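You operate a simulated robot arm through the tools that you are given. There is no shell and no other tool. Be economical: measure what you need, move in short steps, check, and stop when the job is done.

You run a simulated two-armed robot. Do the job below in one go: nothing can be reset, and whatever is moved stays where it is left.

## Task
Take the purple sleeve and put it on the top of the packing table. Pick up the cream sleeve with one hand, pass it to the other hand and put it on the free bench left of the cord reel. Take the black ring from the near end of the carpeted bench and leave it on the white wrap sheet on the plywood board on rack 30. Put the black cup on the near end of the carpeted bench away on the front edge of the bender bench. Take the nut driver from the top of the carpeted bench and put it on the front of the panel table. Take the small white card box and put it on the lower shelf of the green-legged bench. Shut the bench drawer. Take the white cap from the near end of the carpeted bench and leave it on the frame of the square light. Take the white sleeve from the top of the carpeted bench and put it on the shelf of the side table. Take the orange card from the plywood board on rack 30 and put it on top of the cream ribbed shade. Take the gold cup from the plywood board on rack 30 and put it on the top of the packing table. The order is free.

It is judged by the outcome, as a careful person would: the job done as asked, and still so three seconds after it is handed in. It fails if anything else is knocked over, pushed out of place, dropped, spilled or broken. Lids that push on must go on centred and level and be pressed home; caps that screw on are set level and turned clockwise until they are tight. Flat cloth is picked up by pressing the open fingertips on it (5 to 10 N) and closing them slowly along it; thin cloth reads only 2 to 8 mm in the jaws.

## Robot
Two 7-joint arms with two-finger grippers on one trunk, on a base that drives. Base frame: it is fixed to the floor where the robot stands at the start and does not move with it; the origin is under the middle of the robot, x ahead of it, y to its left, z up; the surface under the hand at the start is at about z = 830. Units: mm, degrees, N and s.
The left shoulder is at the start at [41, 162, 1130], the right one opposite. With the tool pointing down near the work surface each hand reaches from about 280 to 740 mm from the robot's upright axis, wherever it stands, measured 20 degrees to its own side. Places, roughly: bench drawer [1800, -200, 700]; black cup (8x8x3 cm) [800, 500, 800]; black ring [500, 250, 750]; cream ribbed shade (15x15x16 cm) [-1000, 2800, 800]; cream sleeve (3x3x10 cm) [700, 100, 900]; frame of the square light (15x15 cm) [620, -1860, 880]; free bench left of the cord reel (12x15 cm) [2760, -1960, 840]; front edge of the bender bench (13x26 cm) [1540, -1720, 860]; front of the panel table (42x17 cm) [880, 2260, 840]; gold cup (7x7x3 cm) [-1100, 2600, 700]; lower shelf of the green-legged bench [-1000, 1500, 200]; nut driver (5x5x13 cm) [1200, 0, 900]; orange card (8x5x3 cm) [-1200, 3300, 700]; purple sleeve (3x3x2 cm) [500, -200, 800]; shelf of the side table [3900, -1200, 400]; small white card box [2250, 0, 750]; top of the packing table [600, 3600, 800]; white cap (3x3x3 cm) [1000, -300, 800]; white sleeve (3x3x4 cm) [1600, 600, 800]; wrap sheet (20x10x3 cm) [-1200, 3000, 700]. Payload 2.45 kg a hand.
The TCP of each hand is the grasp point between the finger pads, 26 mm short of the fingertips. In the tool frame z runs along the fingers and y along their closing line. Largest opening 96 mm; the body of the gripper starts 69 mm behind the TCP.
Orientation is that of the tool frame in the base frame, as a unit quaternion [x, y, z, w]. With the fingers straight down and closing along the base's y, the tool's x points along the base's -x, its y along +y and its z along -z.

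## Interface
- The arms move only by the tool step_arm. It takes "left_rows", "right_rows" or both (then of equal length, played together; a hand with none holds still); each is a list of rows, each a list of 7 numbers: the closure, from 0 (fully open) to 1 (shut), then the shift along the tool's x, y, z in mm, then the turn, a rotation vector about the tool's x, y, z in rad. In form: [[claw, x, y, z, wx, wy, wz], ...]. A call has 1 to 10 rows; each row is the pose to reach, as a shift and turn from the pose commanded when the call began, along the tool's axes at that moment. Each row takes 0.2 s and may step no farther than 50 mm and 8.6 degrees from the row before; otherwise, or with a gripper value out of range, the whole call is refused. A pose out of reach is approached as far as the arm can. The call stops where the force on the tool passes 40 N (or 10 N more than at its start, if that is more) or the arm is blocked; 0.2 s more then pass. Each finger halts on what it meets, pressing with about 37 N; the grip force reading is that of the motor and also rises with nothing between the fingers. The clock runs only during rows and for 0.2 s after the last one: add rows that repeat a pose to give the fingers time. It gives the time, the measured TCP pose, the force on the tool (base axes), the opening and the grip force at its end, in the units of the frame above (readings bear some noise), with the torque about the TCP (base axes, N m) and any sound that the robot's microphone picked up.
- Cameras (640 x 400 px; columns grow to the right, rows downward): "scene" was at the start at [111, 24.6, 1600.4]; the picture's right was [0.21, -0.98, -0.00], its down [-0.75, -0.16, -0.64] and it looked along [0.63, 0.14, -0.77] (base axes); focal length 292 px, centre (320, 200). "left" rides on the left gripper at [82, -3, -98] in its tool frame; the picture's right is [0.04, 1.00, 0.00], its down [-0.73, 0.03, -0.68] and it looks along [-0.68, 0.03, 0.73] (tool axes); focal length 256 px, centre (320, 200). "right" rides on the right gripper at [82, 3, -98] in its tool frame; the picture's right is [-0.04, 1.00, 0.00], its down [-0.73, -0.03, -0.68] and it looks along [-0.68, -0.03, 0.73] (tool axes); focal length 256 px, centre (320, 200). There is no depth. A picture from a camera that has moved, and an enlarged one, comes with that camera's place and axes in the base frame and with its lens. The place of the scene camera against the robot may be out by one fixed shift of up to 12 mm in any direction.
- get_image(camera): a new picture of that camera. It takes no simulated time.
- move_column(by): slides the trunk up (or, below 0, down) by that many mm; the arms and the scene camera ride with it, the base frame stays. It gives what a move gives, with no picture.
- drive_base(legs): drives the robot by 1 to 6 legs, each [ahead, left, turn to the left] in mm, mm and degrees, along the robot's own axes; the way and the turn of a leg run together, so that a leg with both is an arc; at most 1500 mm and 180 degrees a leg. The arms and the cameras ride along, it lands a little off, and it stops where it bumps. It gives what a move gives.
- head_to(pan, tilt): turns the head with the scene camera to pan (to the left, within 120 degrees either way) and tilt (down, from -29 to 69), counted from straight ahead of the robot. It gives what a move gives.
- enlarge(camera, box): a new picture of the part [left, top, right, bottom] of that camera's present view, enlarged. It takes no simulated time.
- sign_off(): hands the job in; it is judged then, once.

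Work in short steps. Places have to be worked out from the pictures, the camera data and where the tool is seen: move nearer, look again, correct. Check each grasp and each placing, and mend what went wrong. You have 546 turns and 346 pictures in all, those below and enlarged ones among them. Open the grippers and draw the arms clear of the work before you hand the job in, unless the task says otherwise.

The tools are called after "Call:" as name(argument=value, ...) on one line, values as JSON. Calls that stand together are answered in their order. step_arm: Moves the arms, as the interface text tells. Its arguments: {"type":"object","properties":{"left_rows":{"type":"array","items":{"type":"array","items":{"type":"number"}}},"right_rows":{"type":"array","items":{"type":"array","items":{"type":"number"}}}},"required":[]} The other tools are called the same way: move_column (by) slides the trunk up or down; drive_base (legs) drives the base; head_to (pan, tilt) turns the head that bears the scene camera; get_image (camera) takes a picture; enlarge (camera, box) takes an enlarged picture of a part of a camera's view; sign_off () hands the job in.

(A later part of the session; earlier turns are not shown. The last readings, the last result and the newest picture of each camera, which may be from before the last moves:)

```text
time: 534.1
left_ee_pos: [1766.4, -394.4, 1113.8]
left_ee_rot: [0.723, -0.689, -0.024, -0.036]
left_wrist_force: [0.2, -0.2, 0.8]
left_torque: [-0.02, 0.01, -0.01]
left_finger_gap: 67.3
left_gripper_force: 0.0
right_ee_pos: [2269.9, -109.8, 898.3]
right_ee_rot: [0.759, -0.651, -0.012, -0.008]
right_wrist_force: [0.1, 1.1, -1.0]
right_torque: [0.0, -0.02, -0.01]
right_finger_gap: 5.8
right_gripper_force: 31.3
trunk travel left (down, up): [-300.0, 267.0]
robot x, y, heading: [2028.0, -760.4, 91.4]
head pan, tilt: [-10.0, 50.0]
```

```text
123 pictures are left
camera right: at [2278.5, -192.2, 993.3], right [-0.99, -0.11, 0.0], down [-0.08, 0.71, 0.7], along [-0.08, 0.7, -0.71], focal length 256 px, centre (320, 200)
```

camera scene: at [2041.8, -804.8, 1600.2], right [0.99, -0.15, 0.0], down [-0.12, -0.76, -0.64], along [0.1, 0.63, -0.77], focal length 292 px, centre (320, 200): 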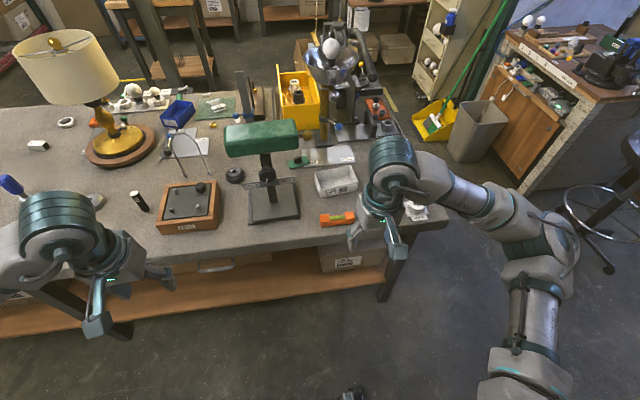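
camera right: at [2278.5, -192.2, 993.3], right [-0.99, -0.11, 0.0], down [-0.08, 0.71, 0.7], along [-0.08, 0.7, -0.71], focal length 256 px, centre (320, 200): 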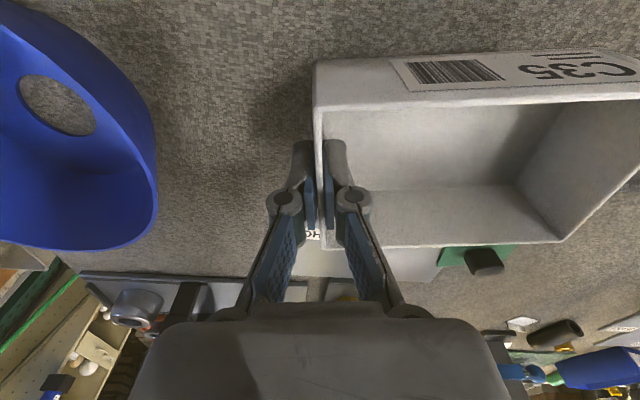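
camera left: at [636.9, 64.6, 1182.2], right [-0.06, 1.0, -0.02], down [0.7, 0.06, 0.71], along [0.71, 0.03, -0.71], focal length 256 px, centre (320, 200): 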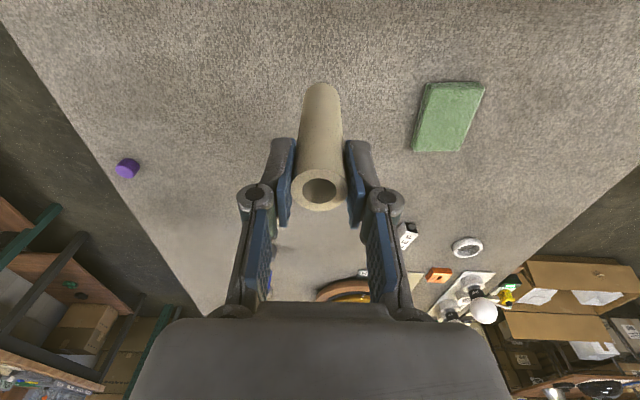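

Box lifted and held. I retract it straight back at low height (away from the stand), then raise it.

Call:
step_arm(right_rows=[[1, 0, 0, -25, 0, 0, 0], [1, 40, 0, -35, 0, 0, 0], [1, 85, 0, -45, 0, 0, 0], [1, 130, 0, -55, 0, 0, 0], [1, 170, 0, -80, 0, 0, 0], [1, 200, 0, -115, 0, 0, 0], [1, 220, 0, -155, 0, 0, 0], [1, 220, 0, -190, 0, 0, 0]])

Call:
get_image(camera="right")

```text
time: 535.9
left_ee_pos: [1767.2, -394.8, 1113.2]
left_ee_rot: [0.724, -0.689, -0.024, -0.034]
left_wrist_force: [-0.3, 0.6, 0.0]
left_torque: [0.01, 0.0, 0.01]
left_finger_gap: 67.2
left_gripper_force: 0.1
right_ee_pos: [2303.0, -334.1, 1081.1]
right_ee_rot: [0.759, -0.651, -0.012, -0.009]
right_wrist_force: [0.2, -0.7, -0.8]
right_torque: [0.05, 0.0, 0.0]
right_finger_gap: 6.0
right_gripper_force: 31.0
trunk travel left (down, up): [-300.0, 267.0]
robot x, y, heading: [2029.9, -760.0, 91.3]
head pan, tilt: [-10.0, 50.0]
```

```text
122 pictures are left
camera right: at [2312.8, -417.7, 1177.3], right [-0.99, -0.11, 0.0], down [-0.08, 0.71, 0.7], along [-0.08, 0.7, -0.71], focal length 256 px, centre (320, 200)
```

right: 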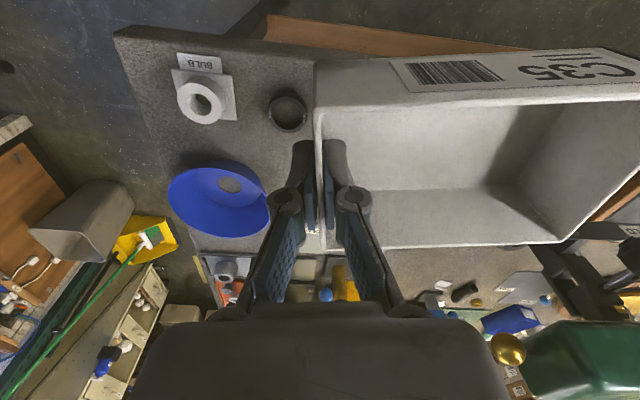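

Next the nut driver at ≈[1155,-32] with the left hand: I back off, strafe left and approach.

Call:
drive_base(legs=[[-120, 0, -1.3], [0, 690, 0], [170, 0, 0]])

Call:
head_to(pan=10, tilt=50)

Call:
get_image(camera="scene")

```text
time: 541.6
left_ee_pos: [1095.9, -338.1, 1114.8]
left_ee_rot: [0.715, -0.697, -0.027, -0.034]
left_wrist_force: [0.3, -0.2, -0.7]
left_torque: [-0.02, 0.0, -0.03]
left_finger_gap: 67.0
left_gripper_force: 0.0
right_ee_pos: [1634.8, -289.6, 1079.3]
right_ee_rot: [0.75, -0.661, -0.014, -0.008]
right_wrist_force: [0.5, 0.1, -1.6]
right_torque: [-0.04, -0.02, -0.03]
right_finger_gap: 6.0
right_gripper_force: 32.0
trunk travel left (down, up): [-300.0, 267.0]
robot x, y, heading: [1342.0, -712.7, 90.1]
head pan, tilt: [-10.0, 50.0]
```

```text
time: 542.4
left_ee_pos: [1095.2, -339.7, 1114.9]
left_ee_rot: [0.714, -0.698, -0.026, -0.035]
left_wrist_force: [0.4, -0.1, 0.1]
left_torque: [0.01, 0.03, 0.01]
left_finger_gap: 67.1
left_gripper_force: 0.1
right_ee_pos: [1633.5, -291.4, 1080.8]
right_ee_rot: [0.751, -0.66, -0.014, -0.008]
right_wrist_force: [0.0, 0.7, -0.7]
right_torque: [0.03, 0.03, 0.0]
right_finger_gap: 6.0
right_gripper_force: 31.5
trunk travel left (down, up): [-300.0, 267.0]
robot x, y, heading: [1342.8, -710.2, 89.7]
head pan, tilt: [10.0, 50.0]
```

```text
121 pictures are left
camera scene: at [1337.2, -592.8, 1600.2], right [0.99, 0.17, -0.01], down [0.13, -0.76, -0.64], along [-0.11, 0.63, -0.77], focal length 292 px, centre (320, 200)
```

scene: 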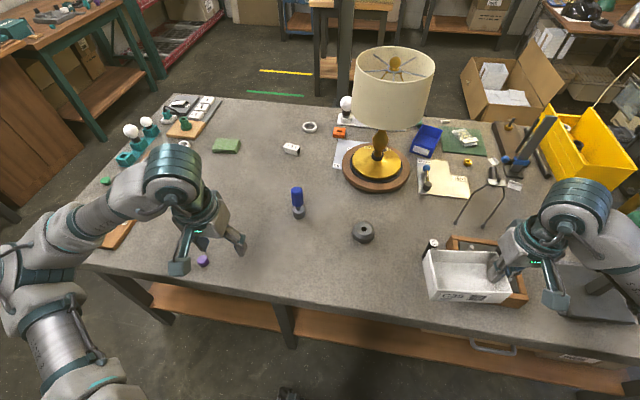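

Nut driver stands at [1167,-37], top ≈962. I bring the left hand above it.

Call:
step_arm(left_rows=[[0.3, -43, -11, 0, 0, 0.04, 0], [0.3, -86, -22, 0, 0, 0.086, 0], [0.3, -129, -33, 0, 0, 0.086, 0], [0.3, -172, -45, 0, 0, 0.086, 0], [0.3, -215, -56, 0, 0, 0.086, 0], [0.3, -258, -67, 10, 0, 0.086, 0], [0.3, -300, -78, 20, 0, 0.086, 0], [0.3, -300, -78, 20, 0, 0.086, 0], [0.3, -300, -78, 20, 0, 0.086, 0]])

Call:
get_image(camera="left")

```text
time: 544.4
left_ee_pos: [1154.1, -47.3, 1120.3]
left_ee_rot: [0.715, -0.699, 0.006, -0.007]
left_wrist_force: [0.3, -0.1, 0.5]
left_torque: [0.0, -0.02, 0.01]
left_finger_gap: 67.4
left_gripper_force: 0.2
left hand out of reach, approached as far as the arm can: row 7, 8, 9
right_ee_pos: [1623.6, -291.3, 1083.0]
right_ee_rot: [0.751, -0.66, -0.01, -0.01]
right_wrist_force: [-0.7, -0.2, -0.3]
right_torque: [-0.01, -0.01, -0.01]
right_finger_gap: 5.8
right_gripper_force: 31.6
trunk travel left (down, up): [-300.0, 267.0]
robot x, y, heading: [1341.1, -711.8, 90.1]
head pan, tilt: [10.0, 50.0]
```

```text
120 pictures are left
camera left: at [1157.7, -127.0, 1220.2], right [-1.0, -0.06, -0.02], down [-0.06, 0.73, 0.68], along [-0.03, 0.68, -0.73], focal length 256 px, centre (320, 200)
```

left: 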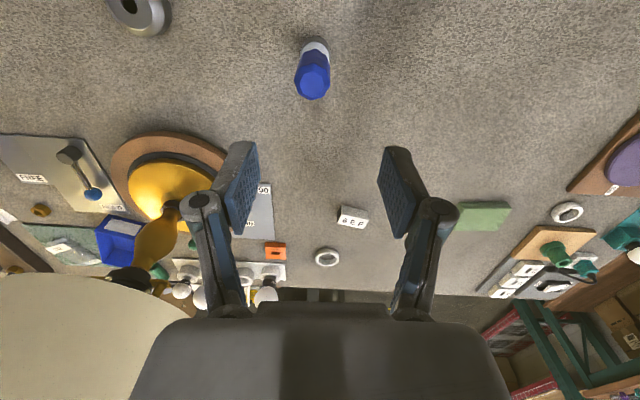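

Driver axis at [1165,-41]. I drive 30 mm closer and descend on the handle.

Call:
drive_base(legs=[[30, 0, 0]])

Call:
step_arm(left_rows=[[0.3, 12, -6, 30, 0, 0, 0], [0.3, 24, -11, 60, 0, 0, 0], [0.3, 24, -11, 95, 0, 0, 0], [0.3, 24, -11, 120, 0, 0, 0], [0.3, 24, -11, 120, 0, 0, 0], [0.3, 24, -11, 120, 0, 0, 0]])

Call:
get_image(camera="left")

```text
time: 545.2
left_ee_pos: [1155.5, -21.1, 1126.5]
left_ee_rot: [0.715, -0.699, 0.004, -0.007]
left_wrist_force: [-0.5, -0.7, 0.9]
left_torque: [0.03, -0.04, 0.02]
left_finger_gap: 67.4
left_gripper_force: 0.0
right_ee_pos: [1626.9, -265.5, 1084.2]
right_ee_rot: [0.751, -0.66, -0.013, -0.012]
right_wrist_force: [0.1, 0.0, -0.5]
right_torque: [0.03, -0.07, -0.02]
right_finger_gap: 6.2
right_gripper_force: 31.8
trunk travel left (down, up): [-300.0, 267.0]
robot x, y, heading: [1342.4, -677.6, 90.1]
head pan, tilt: [10.0, 50.0]
```

```text
time: 546.6
left_ee_pos: [1169.7, -43.0, 1005.3]
left_ee_rot: [0.715, -0.699, 0.005, -0.008]
left_wrist_force: [0.2, 0.1, 0.0]
left_torque: [0.0, 0.0, -0.01]
left_finger_gap: 67.6
left_gripper_force: 0.1
right_ee_pos: [1624.8, -265.6, 1085.2]
right_ee_rot: [0.751, -0.66, -0.013, -0.013]
right_wrist_force: [0.2, 0.4, -0.9]
right_torque: [-0.02, -0.04, -0.02]
right_finger_gap: 6.2
right_gripper_force: 32.0
trunk travel left (down, up): [-300.0, 267.0]
robot x, y, heading: [1339.0, -681.9, 90.1]
head pan, tilt: [10.0, 50.0]
```

```text
119 pictures are left
camera left: at [1173.0, -124.5, 1101.9], right [-1.0, -0.06, -0.02], down [-0.06, 0.73, 0.68], along [-0.03, 0.68, -0.73], focal length 256 px, centre (320, 200)
```

left: 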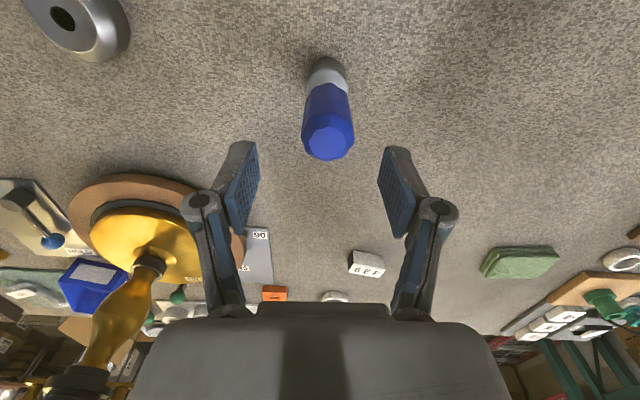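

Fine trim, then lower to the handle, grip and lift.

Call:
step_arm(left_rows=[[0.3, 4, 4, 35, 0, 0, 0], [0.3, 4, 4, 75, 0, 0, 0], [0.3, 4, 4, 75, 0, 0, 0], [0.6, 4, 4, 75, 0, 0, 0], [0.8, 4, 4, 75, 0, 0, 0], [0.8, 4, 4, 75, 0, 0, 0], [0.8, 4, 4, 55, 0, 0, 0], [0.8, 4, 4, 10, 0, 0, 0], [0.8, 4, 4, -35, 0, 0, 0], [0.8, 20, 4, -80, 0, 0, 0]])

Call:
get_image(camera="left")

```text
time: 548.8
left_ee_pos: [1164.9, -65.0, 1085.6]
left_ee_rot: [0.716, -0.699, 0.004, -0.008]
left_wrist_force: [-0.3, -0.1, -0.8]
left_torque: [-0.01, -0.01, 0.01]
left_finger_gap: 34.9
left_gripper_force: 37.0
right_ee_pos: [1626.4, -266.0, 1084.2]
right_ee_rot: [0.752, -0.659, -0.013, -0.013]
right_wrist_force: [0.0, -1.3, -0.8]
right_torque: [0.04, -0.06, 0.01]
right_finger_gap: 5.9
right_gripper_force: 31.7
trunk travel left (down, up): [-300.0, 267.0]
robot x, y, heading: [1342.1, -681.9, 90.2]
head pan, tilt: [10.0, 50.0]
```

```text
118 pictures are left
camera left: at [1168.4, -147.1, 1183.2], right [-1.0, -0.06, -0.02], down [-0.06, 0.73, 0.68], along [-0.03, 0.68, -0.73], focal length 256 px, centre (320, 200)
```

left: 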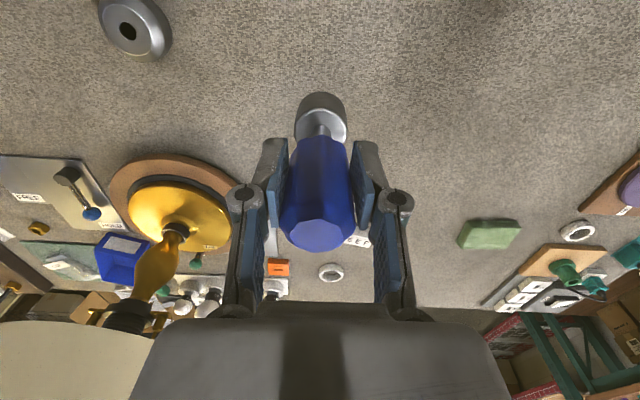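

Nut driver held. I retract the left hand, raise the trunk and begin the drive round the near end.

Call:
step_arm(left_rows=[[0.8, 40, 0, -10, 0, 0, 0], [0.8, 80, 0, -20, 0, 0, 0], [0.8, 120, 0, -30, 0, 0, 0], [0.8, 160, 0, -40, 0, 0, 0], [0.8, 200, 0, -50, 0, 0, 0], [0.8, 240, 0, -60, 0, 0, 0]])

Call:
move_column(by=120)

```text
time: 550.2
left_ee_pos: [1167.7, -305.6, 1145.7]
left_ee_rot: [0.716, -0.698, 0.005, -0.009]
left_wrist_force: [-0.8, 0.7, -2.0]
left_torque: [0.0, 0.02, 0.0]
left_finger_gap: 35.0
left_gripper_force: 36.8
right_ee_pos: [1626.1, -266.2, 1084.9]
right_ee_rot: [0.751, -0.66, -0.012, -0.014]
right_wrist_force: [-0.1, -0.4, -0.1]
right_torque: [0.03, -0.03, -0.05]
right_finger_gap: 5.8
right_gripper_force: 31.2
trunk travel left (down, up): [-300.0, 267.0]
robot x, y, heading: [1343.3, -679.5, 89.5]
head pan, tilt: [10.0, 50.0]
```

```text
time: 551.7
left_ee_pos: [1169.1, -304.4, 1263.1]
left_ee_rot: [0.716, -0.698, 0.005, -0.007]
left_wrist_force: [0.0, 1.2, -1.1]
left_torque: [-0.01, -0.01, -0.01]
left_finger_gap: 34.8
left_gripper_force: 37.0
right_ee_pos: [1626.3, -264.4, 1204.6]
right_ee_rot: [0.751, -0.66, -0.012, -0.013]
right_wrist_force: [-0.5, 0.5, 0.2]
right_torque: [-0.01, -0.02, 0.0]
right_finger_gap: 5.9
right_gripper_force: 32.0
trunk travel left (down, up): [-420.0, 147.0]
robot x, y, heading: [1345.6, -681.2, 89.9]
head pan, tilt: [10.0, 50.0]
```

Call:
drive_base(legs=[[-190, 0, 0], [0, 1500, 0], [1500, 0, 0], [500, 0, 0]])

Call:
get_image(camera="scene")

```text
time: 570.0
left_ee_pos: [-326.8, 1516.0, 1265.2]
left_ee_rot: [0.712, -0.702, 0.006, -0.009]
left_wrist_force: [0.7, -0.3, -1.1]
left_torque: [-0.04, 0.0, 0.0]
left_finger_gap: 34.7
left_gripper_force: 37.0
right_ee_pos: [131.4, 1552.0, 1206.7]
right_ee_rot: [0.747, -0.664, -0.013, -0.013]
right_wrist_force: [0.0, 0.5, -0.5]
right_torque: [-0.01, -0.02, -0.02]
right_finger_gap: 6.2
right_gripper_force: 31.0
trunk travel left (down, up): [-420.0, 147.0]
robot x, y, heading: [-155.7, 1139.8, 89.2]
head pan, tilt: [10.0, 50.0]
```

```text
117 pictures are left
camera scene: at [-169.6, 1216.1, 1720.4], right [0.99, 0.16, 0.0], down [0.12, -0.76, -0.64], along [-0.1, 0.63, -0.77], focal length 292 px, centre (320, 200)
```

scene: 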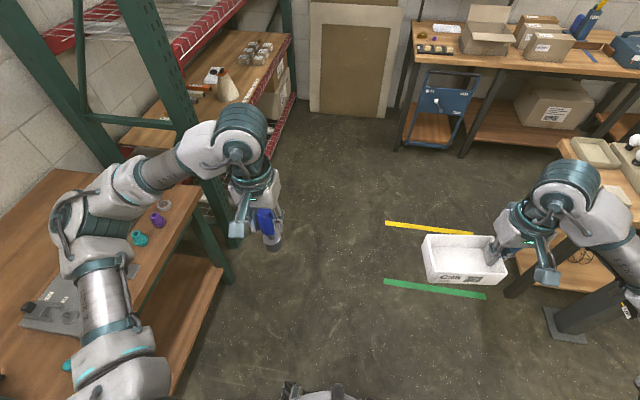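

I look at the panel table from here.

Call:
head_to(pan=-40, tilt=35)

Call:
get_image(camera="scene")

```text
time: 571.2
left_ee_pos: [-326.8, 1514.6, 1265.0]
left_ee_rot: [0.712, -0.702, 0.005, -0.009]
left_wrist_force: [-0.4, 0.3, -1.4]
left_torque: [-0.02, -0.03, 0.0]
left_finger_gap: 34.6
left_gripper_force: 36.4
right_ee_pos: [131.0, 1549.7, 1206.1]
right_ee_rot: [0.748, -0.663, -0.014, -0.014]
right_wrist_force: [0.4, 0.2, 0.0]
right_torque: [0.01, -0.01, -0.02]
right_finger_gap: 6.1
right_gripper_force: 31.3
trunk travel left (down, up): [-420.0, 147.0]
robot x, y, heading: [-159.5, 1140.0, 89.4]
head pan, tilt: [-40.0, 35.0]
```

```text
116 pictures are left
camera scene: at [-99.4, 1208.9, 1742.0], right [0.76, -0.65, 0.0], down [-0.37, -0.44, -0.82], along [0.53, 0.62, -0.58], focal length 292 px, centre (320, 200)
```

scene: 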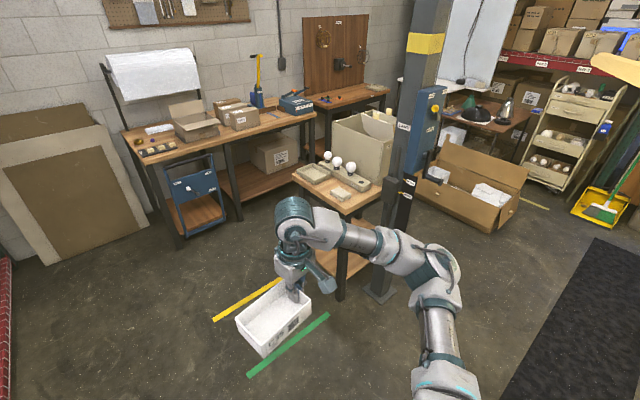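

Call:
enlarge(camera="scene", box=[270, 100, 450, 300])

```text
2.00 times, centred on (360, 200) of scene
camera zoom: at [-99.4, 1208.9, 1742.0], right [0.76, -0.65, 0.0], down [-0.37, -0.44, -0.82], along [0.53, 0.62, -0.58], focal length 585 px, centre (240, 200)
```

zoom: 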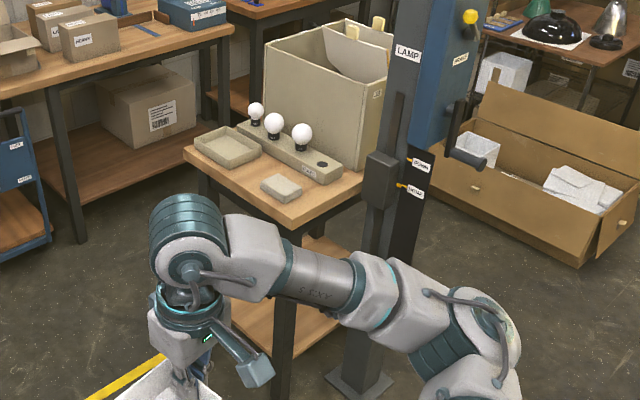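

The table's free front strip is around [825,2245] (between tray and small box). I drive there and approach from its left side.

Call:
drive_base(legs=[[0, -110, 0], [930, 0, 0], [0, 0, -89.4], [180, 0, 0]])

Call:
head_to(pan=5, tilt=45)

Call:
get_image(camera="scene")

```text
time: 581.7
left_ee_pos: [513.4, 2207.8, 1268.0]
left_ee_rot: [-0.001, 1.0, -0.003, 0.004]
left_wrist_force: [-0.2, -0.8, -1.5]
left_torque: [0.01, 0.02, 0.0]
left_finger_gap: 34.6
left_gripper_force: 37.1
right_ee_pos: [547.6, 1750.4, 1203.2]
right_ee_rot: [-0.055, 0.998, 0.004, 0.022]
right_wrist_force: [-0.3, -1.5, -0.3]
right_torque: [0.02, -0.06, -0.03]
right_finger_gap: 5.9
right_gripper_force: 31.9
trunk travel left (down, up): [-420.0, 147.0]
robot x, y, heading: [144.1, 2056.9, -1.0]
head pan, tilt: [-40.0, 35.0]
```

```text
time: 582.9
left_ee_pos: [512.7, 2291.1, 1259.0]
left_ee_rot: [-0.005, 0.999, -0.033, 0.005]
left_wrist_force: [0.2, 1.2, -1.2]
left_torque: [-0.07, 0.03, -0.02]
left_finger_gap: 34.5
left_gripper_force: 37.2
right_ee_pos: [544.3, 1831.1, 1223.5]
right_ee_rot: [-0.059, 0.998, -0.026, 0.022]
right_wrist_force: [-0.3, 1.9, -0.2]
right_torque: [-0.14, -0.01, -0.05]
right_finger_gap: 6.2
right_gripper_force: 31.2
trunk travel left (down, up): [-420.0, 147.0]
robot x, y, heading: [141.6, 2063.4, -1.1]
head pan, tilt: [5.0, 45.0]
```

```text
114 pictures are left
camera scene: at [214.8, 2101.4, 1727.2], right [0.07, -1.0, 0.01], down [-0.71, -0.06, -0.71], along [0.71, 0.04, -0.71], focal length 292 px, centre (320, 200)
```

scene: 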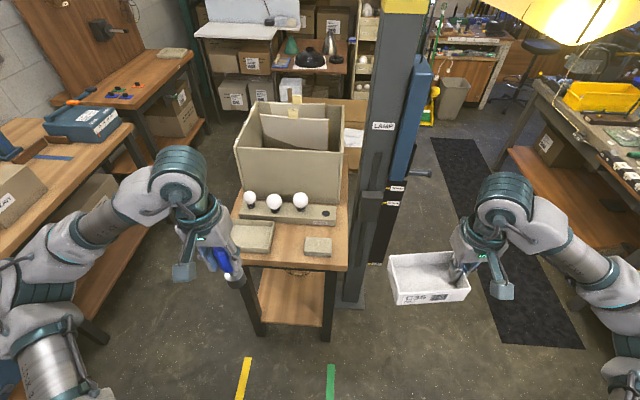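

Large sway with the raised trunk; I lower it 120 and let the sway settle.

Call:
move_column(by=-120)

Call:
step_arm(left_rows=[[0.8, 0, 0, 0, 0, 0, 0], [0.8, 0, 0, 0, 0, 0, 0], [0.8, 0, 0, 0, 0, 0, 0], [0.8, 0, 0, 0, 0, 0, 0], [0.8, 0, 0, 0, 0, 0, 0], [0.8, 0, 0, 0, 0, 0, 0], [0.8, 0, 0, 0, 0, 0, 0], [0.8, 0, 0, 0, 0, 0, 0], [0.8, 0, 0, 0, 0, 0, 0], [0.8, 0, 0, 0, 0, 0, 0]])

Call:
step_arm(left_rows=[[0.8, 0, 0, 0, 0, 0, 0], [0.8, 0, 0, 0, 0, 0, 0], [0.8, 0, 0, 0, 0, 0, 0], [0.8, 0, 0, 0, 0, 0, 0], [0.8, 0, 0, 0, 0, 0, 0], [0.8, 0, 0, 0, 0, 0, 0], [0.8, 0, 0, 0, 0, 0, 0], [0.8, 0, 0, 0, 0, 0, 0], [0.8, 0, 0, 0, 0, 0, 0], [0.8, 0, 0, 0, 0, 0, 0]])

Call:
get_image(camera="scene")

```text
time: 584.4
left_ee_pos: [513.6, 2193.3, 1150.6]
left_ee_rot: [0.001, 1.0, -0.001, 0.005]
left_wrist_force: [0.4, -1.4, -2.0]
left_torque: [0.14, 0.04, 0.01]
left_finger_gap: 34.3
left_gripper_force: 37.3
right_ee_pos: [546.8, 1734.8, 1084.9]
right_ee_rot: [-0.052, 0.998, 0.007, 0.021]
right_wrist_force: [-2.0, -2.4, -0.7]
right_torque: [0.11, -0.09, 0.01]
right_finger_gap: 5.8
right_gripper_force: 31.6
trunk travel left (down, up): [-300.0, 267.0]
robot x, y, heading: [144.0, 2045.5, -1.0]
head pan, tilt: [5.0, 45.0]
```

```text
time: 586.8
left_ee_pos: [512.2, 2273.1, 1141.2]
left_ee_rot: [-0.006, 1.0, -0.025, 0.006]
left_wrist_force: [0.5, -0.5, -1.5]
left_torque: [-0.02, 0.02, 0.03]
left_finger_gap: 34.8
left_gripper_force: 37.0
right_ee_pos: [545.1, 1813.8, 1099.3]
right_ee_rot: [-0.059, 0.998, -0.018, 0.023]
right_wrist_force: [0.7, 0.3, -1.1]
right_torque: [-0.03, 0.01, -0.03]
right_finger_gap: 5.8
right_gripper_force: 31.3
trunk travel left (down, up): [-300.0, 267.0]
robot x, y, heading: [143.9, 2061.8, -0.8]
head pan, tilt: [5.0, 45.0]
stopped in row 10 (left hand): the arm was blocked; the commanded pose is now the measured one
```

```text
time: 589.0
left_ee_pos: [511.8, 2249.5, 1146.9]
left_ee_rot: [-0.005, 1.0, -0.015, 0.006]
left_wrist_force: [-0.4, -0.1, -1.2]
left_torque: [0.02, -0.02, 0.0]
left_finger_gap: 34.9
left_gripper_force: 37.1
right_ee_pos: [545.5, 1790.9, 1093.7]
right_ee_rot: [-0.058, 0.998, -0.01, 0.024]
right_wrist_force: [0.4, -0.4, 0.5]
right_torque: [-0.04, -0.04, 0.0]
right_finger_gap: 5.7
right_gripper_force: 31.3
trunk travel left (down, up): [-300.0, 267.0]
robot x, y, heading: [143.0, 2058.1, -0.8]
head pan, tilt: [5.0, 45.0]
```

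```text
113 pictures are left
camera scene: at [258.5, 2040.3, 1606.7], right [0.07, -1.0, -0.02], down [-0.71, -0.03, -0.71], along [0.7, 0.06, -0.71], focal length 292 px, centre (320, 200)
```

scene: 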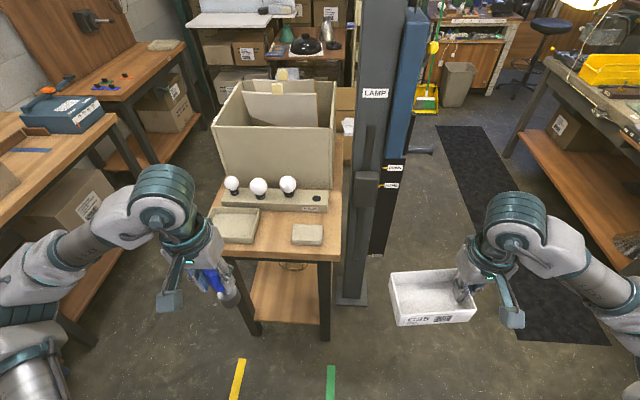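

Call:
step_arm(left_rows=[[0.8, 0, 0, 0, 0, 0, 0], [0.8, 0, 0, 0, 0, 0, 0], [0.8, 0, 0, 0, 0, 0, 0], [0.8, 0, 0, 0, 0, 0, 0], [0.8, 0, 0, 0, 0, 0, 0], [0.8, 0, 0, 0, 0, 0, 0], [0.8, 0, 0, 0, 0, 0, 0], [0.8, 0, 0, 0, 0, 0, 0], [0.8, 0, 0, 0, 0, 0, 0], [0.8, 0, 0, 0, 0, 0, 0]])

Call:
step_arm(left_rows=[[0.8, 0, 0, 0, 0, 0, 0], [0.8, 0, 0, 0, 0, 0, 0], [0.8, 0, 0, 0, 0, 0, 0], [0.8, 0, 0, 0, 0, 0, 0], [0.8, 0, 0, 0, 0, 0, 0], [0.8, 0, 0, 0, 0, 0, 0], [0.8, 0, 0, 0, 0, 0, 0], [0.8, 0, 0, 0, 0, 0, 0], [0.8, 0, 0, 0, 0, 0, 0], [0.8, 0, 0, 0, 0, 0, 0]])

Call:
step_arm(left_rows=[[0.8, 0, 0, 0, 0, 0, 0], [0.8, 0, 0, 0, 0, 0, 0], [0.8, 0, 0, 0, 0, 0, 0]])

```text
time: 591.2
left_ee_pos: [511.8, 2277.6, 1140.1]
left_ee_rot: [-0.006, 1.0, -0.027, 0.006]
left_wrist_force: [0.4, 0.4, -0.8]
left_torque: [-0.02, 0.08, 0.04]
left_finger_gap: 34.8
left_gripper_force: 36.8
right_ee_pos: [546.5, 1818.9, 1099.0]
right_ee_rot: [-0.059, 0.998, -0.02, 0.023]
right_wrist_force: [0.1, 0.1, 0.2]
right_torque: [-0.09, -0.01, 0.03]
right_finger_gap: 6.0
right_gripper_force: 31.2
trunk travel left (down, up): [-300.0, 267.0]
robot x, y, heading: [142.4, 2066.7, -0.8]
head pan, tilt: [5.0, 45.0]
```

```text
time: 593.4
left_ee_pos: [512.6, 2245.8, 1147.5]
left_ee_rot: [-0.004, 1.0, -0.015, 0.007]
left_wrist_force: [0.2, -1.0, -0.4]
left_torque: [0.01, 0.03, 0.01]
left_finger_gap: 34.7
left_gripper_force: 36.8
right_ee_pos: [545.3, 1786.8, 1092.3]
right_ee_rot: [-0.058, 0.998, -0.008, 0.023]
right_wrist_force: [-0.5, 0.1, -0.2]
right_torque: [0.02, -0.03, -0.01]
right_finger_gap: 5.9
right_gripper_force: 31.2
trunk travel left (down, up): [-300.0, 267.0]
robot x, y, heading: [140.6, 2062.1, -1.0]
head pan, tilt: [5.0, 45.0]
```

```text
time: 594.4
left_ee_pos: [508.3, 2272.0, 1142.5]
left_ee_rot: [-0.005, 1.0, -0.027, 0.007]
left_wrist_force: [0.4, 1.2, -1.0]
left_torque: [-0.08, 0.03, 0.01]
left_finger_gap: 34.5
left_gripper_force: 37.1
right_ee_pos: [542.4, 1812.5, 1100.5]
right_ee_rot: [-0.058, 0.998, -0.021, 0.023]
right_wrist_force: [0.4, 1.0, -0.3]
right_torque: [-0.14, -0.01, 0.0]
right_finger_gap: 5.8
right_gripper_force: 31.8
trunk travel left (down, up): [-300.0, 267.0]
robot x, y, heading: [144.0, 2062.8, -1.1]
head pan, tilt: [5.0, 45.0]
stopped in row 3 (left hand): the arm was blocked; the commanded pose is now the measured one
```

I drive 50 mm closer and extend the left hand over the free spot near [824,2240].

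Call:
drive_base(legs=[[50, 0, 0]])

Call:
step_arm(left_rows=[[0.8, -33, -3, 0, -0.02, 0, 0], [0.8, -66, -6, 0, -0.04, 0, 0], [0.8, -100, -9, 0, -0.04, 0, 0], [0.8, -133, -12, 10, -0.04, 0, 0], [0.8, -166, -15, 30, -0.04, 0, 0], [0.8, -200, -18, 50, -0.04, 0, 0], [0.8, -233, -20, 70, -0.04, 0, 0], [0.8, -264, -20, 90, -0.04, 0, 0], [0.8, -264, -20, 90, -0.04, 0, 0], [0.8, -264, -20, 90, -0.04, 0, 0]])

Call:
get_image(camera="left")

Call:
get_image(camera="scene")

```text
time: 595.3
left_ee_pos: [555.9, 2278.5, 1142.4]
left_ee_rot: [-0.005, 1.0, -0.03, 0.008]
left_wrist_force: [0.4, 0.1, -1.9]
left_torque: [-0.02, 0.09, -0.01]
left_finger_gap: 34.6
left_gripper_force: 37.7
right_ee_pos: [589.5, 1818.4, 1101.8]
right_ee_rot: [-0.058, 0.998, -0.023, 0.024]
right_wrist_force: [0.3, 0.4, -0.4]
right_torque: [-0.12, -0.01, 0.0]
right_finger_gap: 6.1
right_gripper_force: 31.4
trunk travel left (down, up): [-300.0, 267.0]
robot x, y, heading: [191.9, 2064.7, -0.8]
head pan, tilt: [5.0, 45.0]
```

```text
time: 597.5
left_ee_pos: [822.4, 2241.4, 1059.6]
left_ee_rot: [-0.003, 1.0, -0.003, 0.007]
left_wrist_force: [0.0, -1.0, -1.7]
left_torque: [0.03, -0.01, -0.02]
left_finger_gap: 34.6
left_gripper_force: 37.5
right_ee_pos: [589.1, 1802.7, 1100.8]
right_ee_rot: [-0.058, 0.998, -0.018, 0.026]
right_wrist_force: [0.1, -0.2, -1.1]
right_torque: [-0.03, -0.03, 0.02]
right_finger_gap: 5.9
right_gripper_force: 32.2
trunk travel left (down, up): [-300.0, 267.0]
robot x, y, heading: [193.1, 2054.8, -1.2]
head pan, tilt: [5.0, 45.0]
```

```text
112 pictures are left
camera left: at [739.2, 2238.8, 1156.5], right [-0.05, 1.0, -0.01], down [0.72, 0.04, 0.69], along [0.69, 0.03, -0.72], focal length 256 px, centre (320, 200)
```

left: 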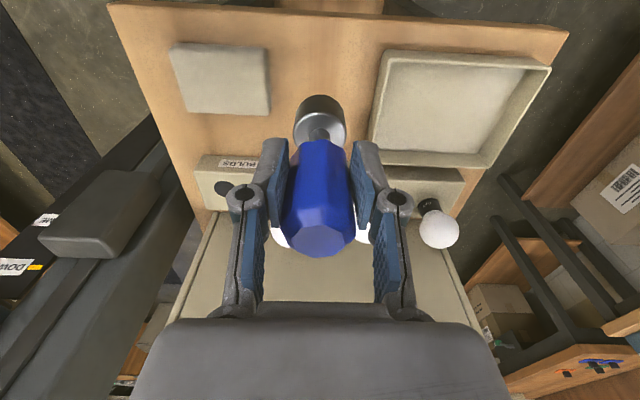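

```text
111 pictures are left
camera scene: at [309.0, 2070.9, 1607.0], right [0.07, -1.0, 0.0], down [-0.71, -0.05, -0.7], along [0.7, 0.05, -0.71], focal length 292 px, centre (320, 200)
```

scene: 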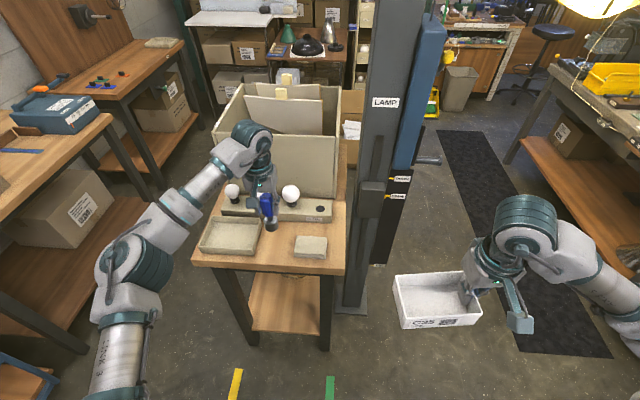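

The spot below is free (between small box and tray). I hold for the sway to settle, then lower.

Call:
step_arm(left_rows=[[0.8, 0, 0, 20, 0, 0, 0], [0.8, 0, 0, 40, 0, 0, 0], [0.8, 0, 0, 60, 0, 0, 0], [0.8, 0, 0, 70, 0, 0, 0], [0.8, 0, 0, 70, 0, 0, 0], [0.8, 0, 0, 70, 0, 0, 0], [0.8, 0, 0, 70, 0, 0, 0], [0.8, 0, 0, 70, 0, 0, 0], [0.8, 0, 0, 70, 0, 0, 0], [0.8, 0, 0, 70, 0, 0, 0]])

Call:
step_arm(left_rows=[[0.8, 0, 0, 0, 0, 0, 0], [0.8, 0, 0, 0, 0, 0, 0], [0.8, 0, 0, 0, 0, 0, 0], [0.8, 0, 0, 0, 0, 0, 0], [0.8, 0, 0, 0, 0, 0, 0], [0.8, 0, 0, 0, 0, 0, 0], [0.8, 0, 0, 0, 0, 0, 0], [0.8, 0, 0, 0, 0, 0, 0], [0.8, 0, 0, 0, 0, 0, 0], [0.8, 0, 0, 0, 0, 0, 0]])

Call:
get_image(camera="left")

```text
time: 599.7
left_ee_pos: [823.0, 2257.0, 986.7]
left_ee_rot: [-0.006, 1.0, -0.009, 0.007]
left_wrist_force: [0.1, 0.4, -2.5]
left_torque: [-0.04, 0.0, 0.01]
left_finger_gap: 34.6
left_gripper_force: 37.6
right_ee_pos: [590.2, 1819.7, 1102.1]
right_ee_rot: [-0.059, 0.998, -0.023, 0.025]
right_wrist_force: [0.6, -0.3, 0.0]
right_torque: [-0.1, -0.01, -0.02]
right_finger_gap: 6.1
right_gripper_force: 31.5
trunk travel left (down, up): [-300.0, 267.0]
robot x, y, heading: [191.0, 2062.1, -0.8]
head pan, tilt: [5.0, 45.0]
```

```text
time: 601.9
left_ee_pos: [823.2, 2246.5, 989.7]
left_ee_rot: [-0.005, 1.0, -0.006, 0.007]
left_wrist_force: [0.8, -0.2, -0.9]
left_torque: [-0.02, 0.02, -0.02]
left_finger_gap: 34.6
left_gripper_force: 36.6
right_ee_pos: [589.5, 1809.4, 1101.5]
right_ee_rot: [-0.058, 0.998, -0.019, 0.026]
right_wrist_force: [0.6, 0.2, -0.9]
right_torque: [-0.03, -0.01, 0.0]
right_finger_gap: 5.8
right_gripper_force: 31.9
trunk travel left (down, up): [-300.0, 267.0]
robot x, y, heading: [197.3, 2059.1, -0.9]
head pan, tilt: [5.0, 45.0]
```

```text
110 pictures are left
camera left: at [740.5, 2244.8, 1086.1], right [-0.05, 1.0, -0.01], down [0.72, 0.04, 0.69], along [0.69, 0.03, -0.72], focal length 256 px, centre (320, 200)
```

left: 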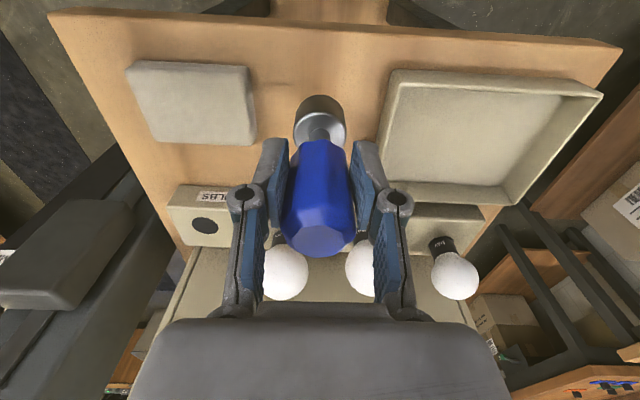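

Good. I lower to contact.

Call:
step_arm(left_rows=[[0.8, 0, -3, 20, 0, 0, 0], [0.8, 0, -3, 38, 0, 0, 0], [0.8, 0, -3, 44, 0, 0, 0], [0.8, 0, -3, 49, 0, 0, 0], [0.8, 0, -3, 53, 0, 0, 0], [0.8, 0, -3, 57, 0, 0, 0]])

Call:
get_image(camera="left")

```text
time: 603.3
left_ee_pos: [822.9, 2245.3, 938.5]
left_ee_rot: [-0.004, 1.0, -0.01, 0.013]
left_wrist_force: [2.4, -9.8, 27.9]
left_torque: [-0.59, -0.51, -0.12]
left_finger_gap: 35.1
left_gripper_force: 37.3
right_ee_pos: [587.3, 1815.9, 1104.9]
right_ee_rot: [-0.058, 0.998, -0.021, 0.027]
right_wrist_force: [-0.8, 0.6, 0.2]
right_torque: [-0.1, 0.0, 0.01]
right_finger_gap: 5.9
right_gripper_force: 31.4
trunk travel left (down, up): [-300.0, 267.0]
robot x, y, heading: [193.2, 2060.6, -1.1]
head pan, tilt: [5.0, 45.0]
```

```text
109 pictures are left
camera left: at [739.0, 2245.1, 1034.5], right [-0.05, 1.0, -0.02], down [0.72, 0.05, 0.7], along [0.7, 0.02, -0.72], focal length 256 px, centre (320, 200)
```

left: 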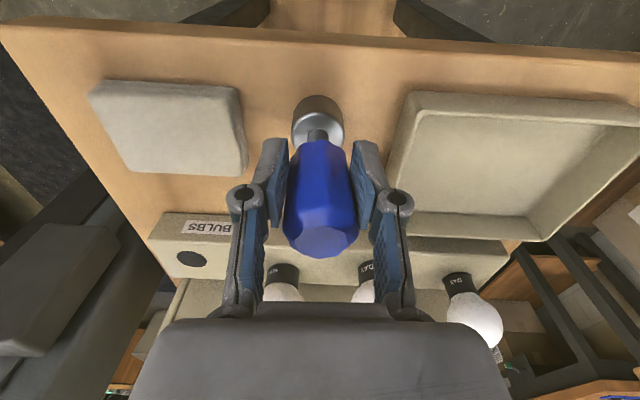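

Contact (28 N) upright. Ease, release and lift off.

Call:
step_arm(left_rows=[[0.8, 0, 0, -2, 0, 0, 0], [0.6, 0, 0, -2, 0, 0, 0], [0.5, 0, 0, -2, 0, 0, 0], [0.4, 0, 0, -2, 0, 0, 0], [0.4, 0, 0, -20, 0, 0, 0], [0.4, 0, 0, -60, 0, 0, 0], [0.4, 0, 0, -105, 0, 0, 0], [0.4, 0, 0, -145, 0, 0, 0]])

Call:
get_image(camera="left")

```text
time: 605.1
left_ee_pos: [820.9, 2246.6, 1078.8]
left_ee_rot: [-0.005, 1.0, -0.005, 0.008]
left_wrist_force: [-0.2, 0.3, 0.2]
left_torque: [-0.01, -0.01, -0.01]
left_finger_gap: 57.3
left_gripper_force: 0.0
right_ee_pos: [589.6, 1812.3, 1102.0]
right_ee_rot: [-0.059, 0.998, -0.02, 0.026]
right_wrist_force: [0.1, 0.0, 0.1]
right_torque: [-0.01, -0.02, -0.02]
right_finger_gap: 5.8
right_gripper_force: 32.0
trunk travel left (down, up): [-300.0, 267.0]
robot x, y, heading: [195.2, 2062.5, -0.9]
head pan, tilt: [5.0, 45.0]
```

```text
108 pictures are left
camera left: at [737.4, 2245.1, 1175.3], right [-0.05, 1.0, -0.01], down [0.72, 0.04, 0.69], along [0.69, 0.03, -0.72], focal length 256 px, centre (320, 200)
```

left: 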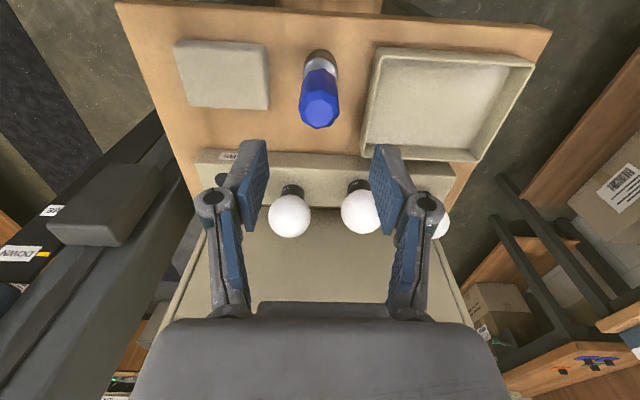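

The nut driver stands on the panel table's front. Now the white box: I retract, back off and turn to face the green-legged bench.

Call:
step_arm(left_rows=[[0.3, 40, 0, -10, 0, 0, 0], [0.3, 85, 0, -20, 0, 0, 0], [0.3, 130, 0, -20, 0, 0, 0], [0.3, 175, 0, -20, 0, 0, 0], [0.3, 220, 0, -20, 0, 0, 0], [0.3, 260, 0, -20, 0, 0, 0]])

Call:
drive_base(legs=[[-230, 0, 0], [0, 0, 180.9], [0, 560, 0]])

Call:
head_to(pan=0, tilt=45)

Call:
get_image(camera="scene")

```text
time: 606.5
left_ee_pos: [559.2, 2245.2, 1093.5]
left_ee_rot: [-0.005, 1.0, -0.007, 0.007]
left_wrist_force: [-0.4, -0.3, 0.0]
left_torque: [0.01, 0.0, -0.04]
left_finger_gap: 67.0
left_gripper_force: 0.1
right_ee_pos: [589.8, 1813.3, 1102.2]
right_ee_rot: [-0.058, 0.998, -0.021, 0.026]
right_wrist_force: [0.1, 0.6, -0.5]
right_torque: [-0.05, -0.05, -0.03]
right_finger_gap: 6.0
right_gripper_force: 31.3
trunk travel left (down, up): [-300.0, 267.0]
robot x, y, heading: [192.1, 2061.0, -0.9]
head pan, tilt: [5.0, 45.0]
```

```text
refused: 180.9 is not a number from -180 to 180
```

```text
time: 607.1
left_ee_pos: [561.2, 2244.2, 1093.5]
left_ee_rot: [-0.005, 1.0, -0.007, 0.008]
left_wrist_force: [-0.2, -0.5, 0.2]
left_torque: [-0.01, 0.0, 0.01]
left_finger_gap: 67.3
left_gripper_force: 0.0
right_ee_pos: [590.4, 1814.5, 1102.5]
right_ee_rot: [-0.058, 0.998, -0.021, 0.025]
right_wrist_force: [-0.5, 0.4, -0.7]
right_torque: [-0.05, -0.01, -0.01]
right_finger_gap: 5.9
right_gripper_force: 31.9
trunk travel left (down, up): [-300.0, 267.0]
robot x, y, heading: [193.5, 2064.1, -1.1]
head pan, tilt: [0.0, 45.0]
```

```text
107 pictures are left
camera scene: at [308.2, 2066.9, 1607.0], right [-0.02, -1.0, 0.0], down [-0.71, 0.01, -0.7], along [0.7, -0.01, -0.71], focal length 292 px, centre (320, 200)
```

scene: 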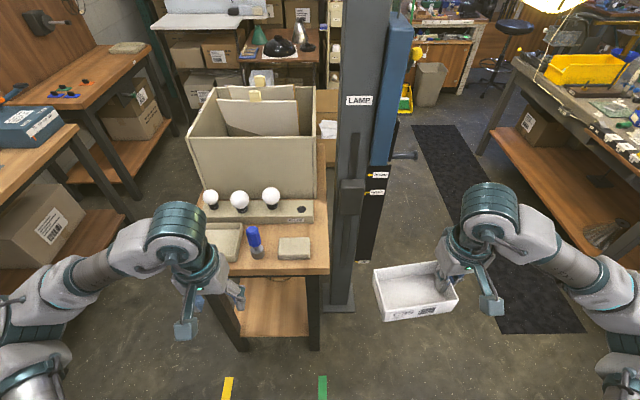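

The driver is seen standing between small box and tray. The turn was refused (over 180), so I repeat it with valid numbers.

Call:
drive_base(legs=[[-230, 0, 0], [0, 0, 180], [0, 560, 0]])

Call:
get_image(camera="scene")

```text
time: 619.0
left_ee_pos: [-411.2, 1323.7, 1094.3]
left_ee_rot: [1.0, 0.005, -0.008, -0.004]
left_wrist_force: [-0.1, -0.4, 0.0]
left_torque: [-0.03, 0.0, -0.01]
left_finger_gap: 67.5
left_gripper_force: 0.1
right_ee_pos: [-440.5, 1756.0, 1100.6]
right_ee_rot: [0.998, 0.059, -0.026, -0.017]
right_wrist_force: [0.9, -0.8, -0.3]
right_torque: [0.04, 0.05, 0.0]
right_finger_gap: 6.2
right_gripper_force: 31.3
trunk travel left (down, up): [-300.0, 267.0]
robot x, y, heading: [-42.7, 1502.1, 179.1]
head pan, tilt: [0.0, 45.0]
```

```text
106 pictures are left
camera scene: at [-158.9, 1523.2, 1607.0], right [0.02, 1.0, -0.01], down [0.71, -0.02, -0.7], along [-0.7, 0.0, -0.71], focal length 292 px, centre (320, 200)
```

scene: 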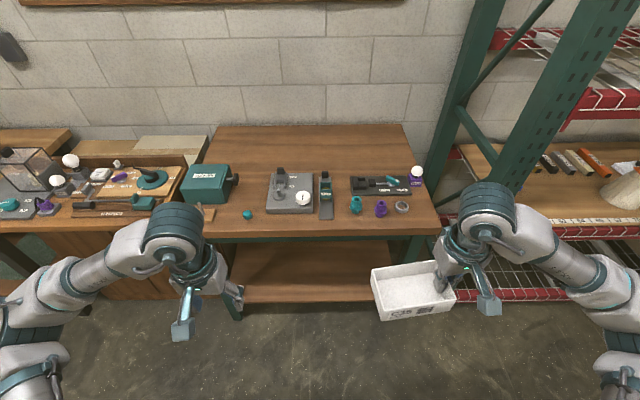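

The lower shelf is empty (z≈200, front edge x≈-840). Before lowering the trunk (which leans the body forward), I extend both hands well ahead.

Call:
step_arm(left_rows=[[0.3, -40, 0, 0, 0, 0, 0], [0.3, -80, 0, 0, 0, 0, 0], [0.3, -120, 0, 0, 0, 0, 0], [0.3, -160, 0, 0, 0, 0, 0], [0.3, -200, 0, 0, 0, 0, 0], [0.3, -240, 0, 0, 0, 0, 0], [0.3, -250, 0, 0, 0, 0, 0]], right_rows=[[1, -40, 10, 0, 0, 0, 0], [1, -80, 20, 0, 0, 0, 0], [1, -120, 30, 0, 0, 0, 0], [1, -160, 40, 0, 0, 0, 0], [1, -200, 50, 0, 0, 0, 0], [1, -230, 60, 0, 0, 0, 0], [1, -230, 60, 0, 0, 0, 0]])

Call:
move_column(by=-150)

Call:
get_image(camera="scene")

```text
time: 620.6
left_ee_pos: [-655.9, 1318.8, 1098.7]
left_ee_rot: [1.0, 0.004, -0.01, -0.006]
left_wrist_force: [-0.5, 1.0, 0.3]
left_torque: [-0.02, 0.02, 0.0]
left_finger_gap: 67.1
left_gripper_force: 0.1
right_ee_pos: [-658.0, 1666.9, 1112.5]
right_ee_rot: [0.998, 0.059, -0.027, -0.02]
right_wrist_force: [-0.6, 0.7, 0.0]
right_torque: [-0.01, 0.02, 0.01]
right_finger_gap: 5.9
right_gripper_force: 31.3
trunk travel left (down, up): [-300.0, 267.0]
robot x, y, heading: [-41.6, 1502.2, 179.4]
head pan, tilt: [0.0, 45.0]
```

```text
time: 622.4
left_ee_pos: [-657.3, 1314.9, 950.9]
left_ee_rot: [1.0, 0.005, -0.011, -0.006]
left_wrist_force: [1.3, -0.2, 0.0]
left_torque: [-0.02, -0.03, -0.01]
left_finger_gap: 67.2
left_gripper_force: 0.1
right_ee_pos: [-657.0, 1662.1, 963.5]
right_ee_rot: [0.998, 0.059, -0.028, -0.021]
right_wrist_force: [-0.8, -0.6, 0.0]
right_torque: [0.06, 0.02, 0.0]
right_finger_gap: 5.9
right_gripper_force: 31.3
trunk travel left (down, up): [-150.0, 417.0]
robot x, y, heading: [-45.5, 1503.6, 179.2]
head pan, tilt: [0.0, 45.0]
```

```text
105 pictures are left
camera scene: at [-283.3, 1515.0, 1446.2], right [0.01, 1.0, 0.0], down [0.71, -0.01, -0.7], along [-0.7, 0.01, -0.71], focal length 292 px, centre (320, 200)
```

scene: 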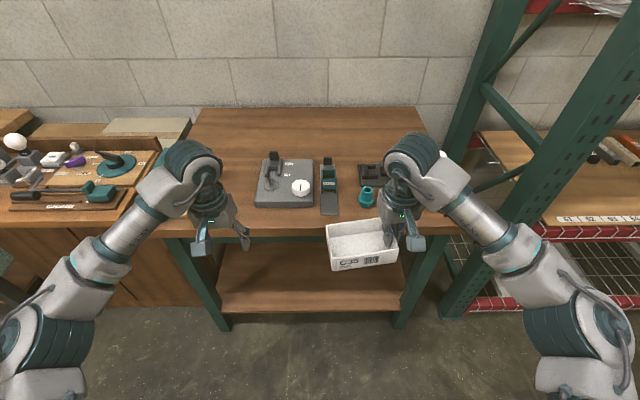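

Shelf spans y≈1110–1870. I lower the trunk by a further 145 and then bring the right hand down in front of the bench.

Call:
move_column(by=-145)

Call:
step_arm(right_rows=[[1, 0, 5, 45, 0, 0, 0], [1, 0, 10, 90, 0, 0, 0], [1, 0, 15, 135, 0, 0, 0], [1, 0, 20, 180, 0, 0, 0], [1, 0, 25, 225, 0, 0, 0], [1, 0, 30, 270, 0, 0, 0], [1, 0, 35, 315, 0, 0, 0], [1, 0, 40, 360, 0, 0, 0], [1, 0, 40, 400, 0, 0, 0]])

Call:
get_image(camera="scene")

```text
time: 624.1
left_ee_pos: [-657.5, 1310.4, 805.7]
left_ee_rot: [1.0, 0.005, -0.009, -0.009]
left_wrist_force: [0.5, -0.8, 0.2]
left_torque: [0.02, 0.02, 0.01]
left_finger_gap: 67.0
left_gripper_force: 0.0
right_ee_pos: [-658.0, 1659.2, 819.3]
right_ee_rot: [0.998, 0.058, -0.027, -0.021]
right_wrist_force: [-0.5, 0.1, -0.5]
right_torque: [0.05, 0.01, -0.04]
right_finger_gap: 5.9
right_gripper_force: 31.0
trunk travel left (down, up): [-5.0, 562.0]
robot x, y, heading: [-40.2, 1501.7, 179.4]
head pan, tilt: [0.0, 45.0]
```

```text
time: 626.1
left_ee_pos: [-659.1, 1312.8, 803.6]
left_ee_rot: [1.0, 0.005, -0.008, -0.009]
left_wrist_force: [0.4, -0.9, -0.8]
left_torque: [-0.01, 0.02, 0.01]
left_finger_gap: 67.0
left_gripper_force: 0.1
right_ee_pos: [-676.7, 1636.6, 416.5]
right_ee_rot: [0.998, 0.059, -0.026, -0.022]
right_wrist_force: [-0.4, -1.3, 0.2]
right_torque: [0.05, 0.01, 0.0]
right_finger_gap: 6.0
right_gripper_force: 31.6
trunk travel left (down, up): [-5.0, 562.0]
robot x, y, heading: [-47.8, 1499.3, 179.1]
head pan, tilt: [0.0, 45.0]
```

```text
104 pictures are left
camera scene: at [-464.9, 1513.8, 1250.8], right [0.01, 1.0, 0.0], down [0.71, -0.01, -0.7], along [-0.7, 0.01, -0.71], focal length 292 px, centre (320, 200)
```

scene: 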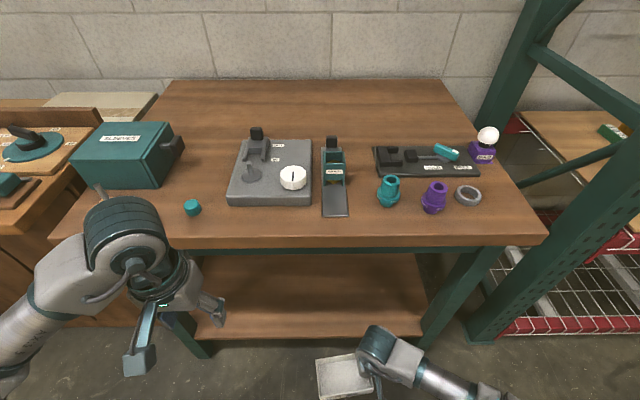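

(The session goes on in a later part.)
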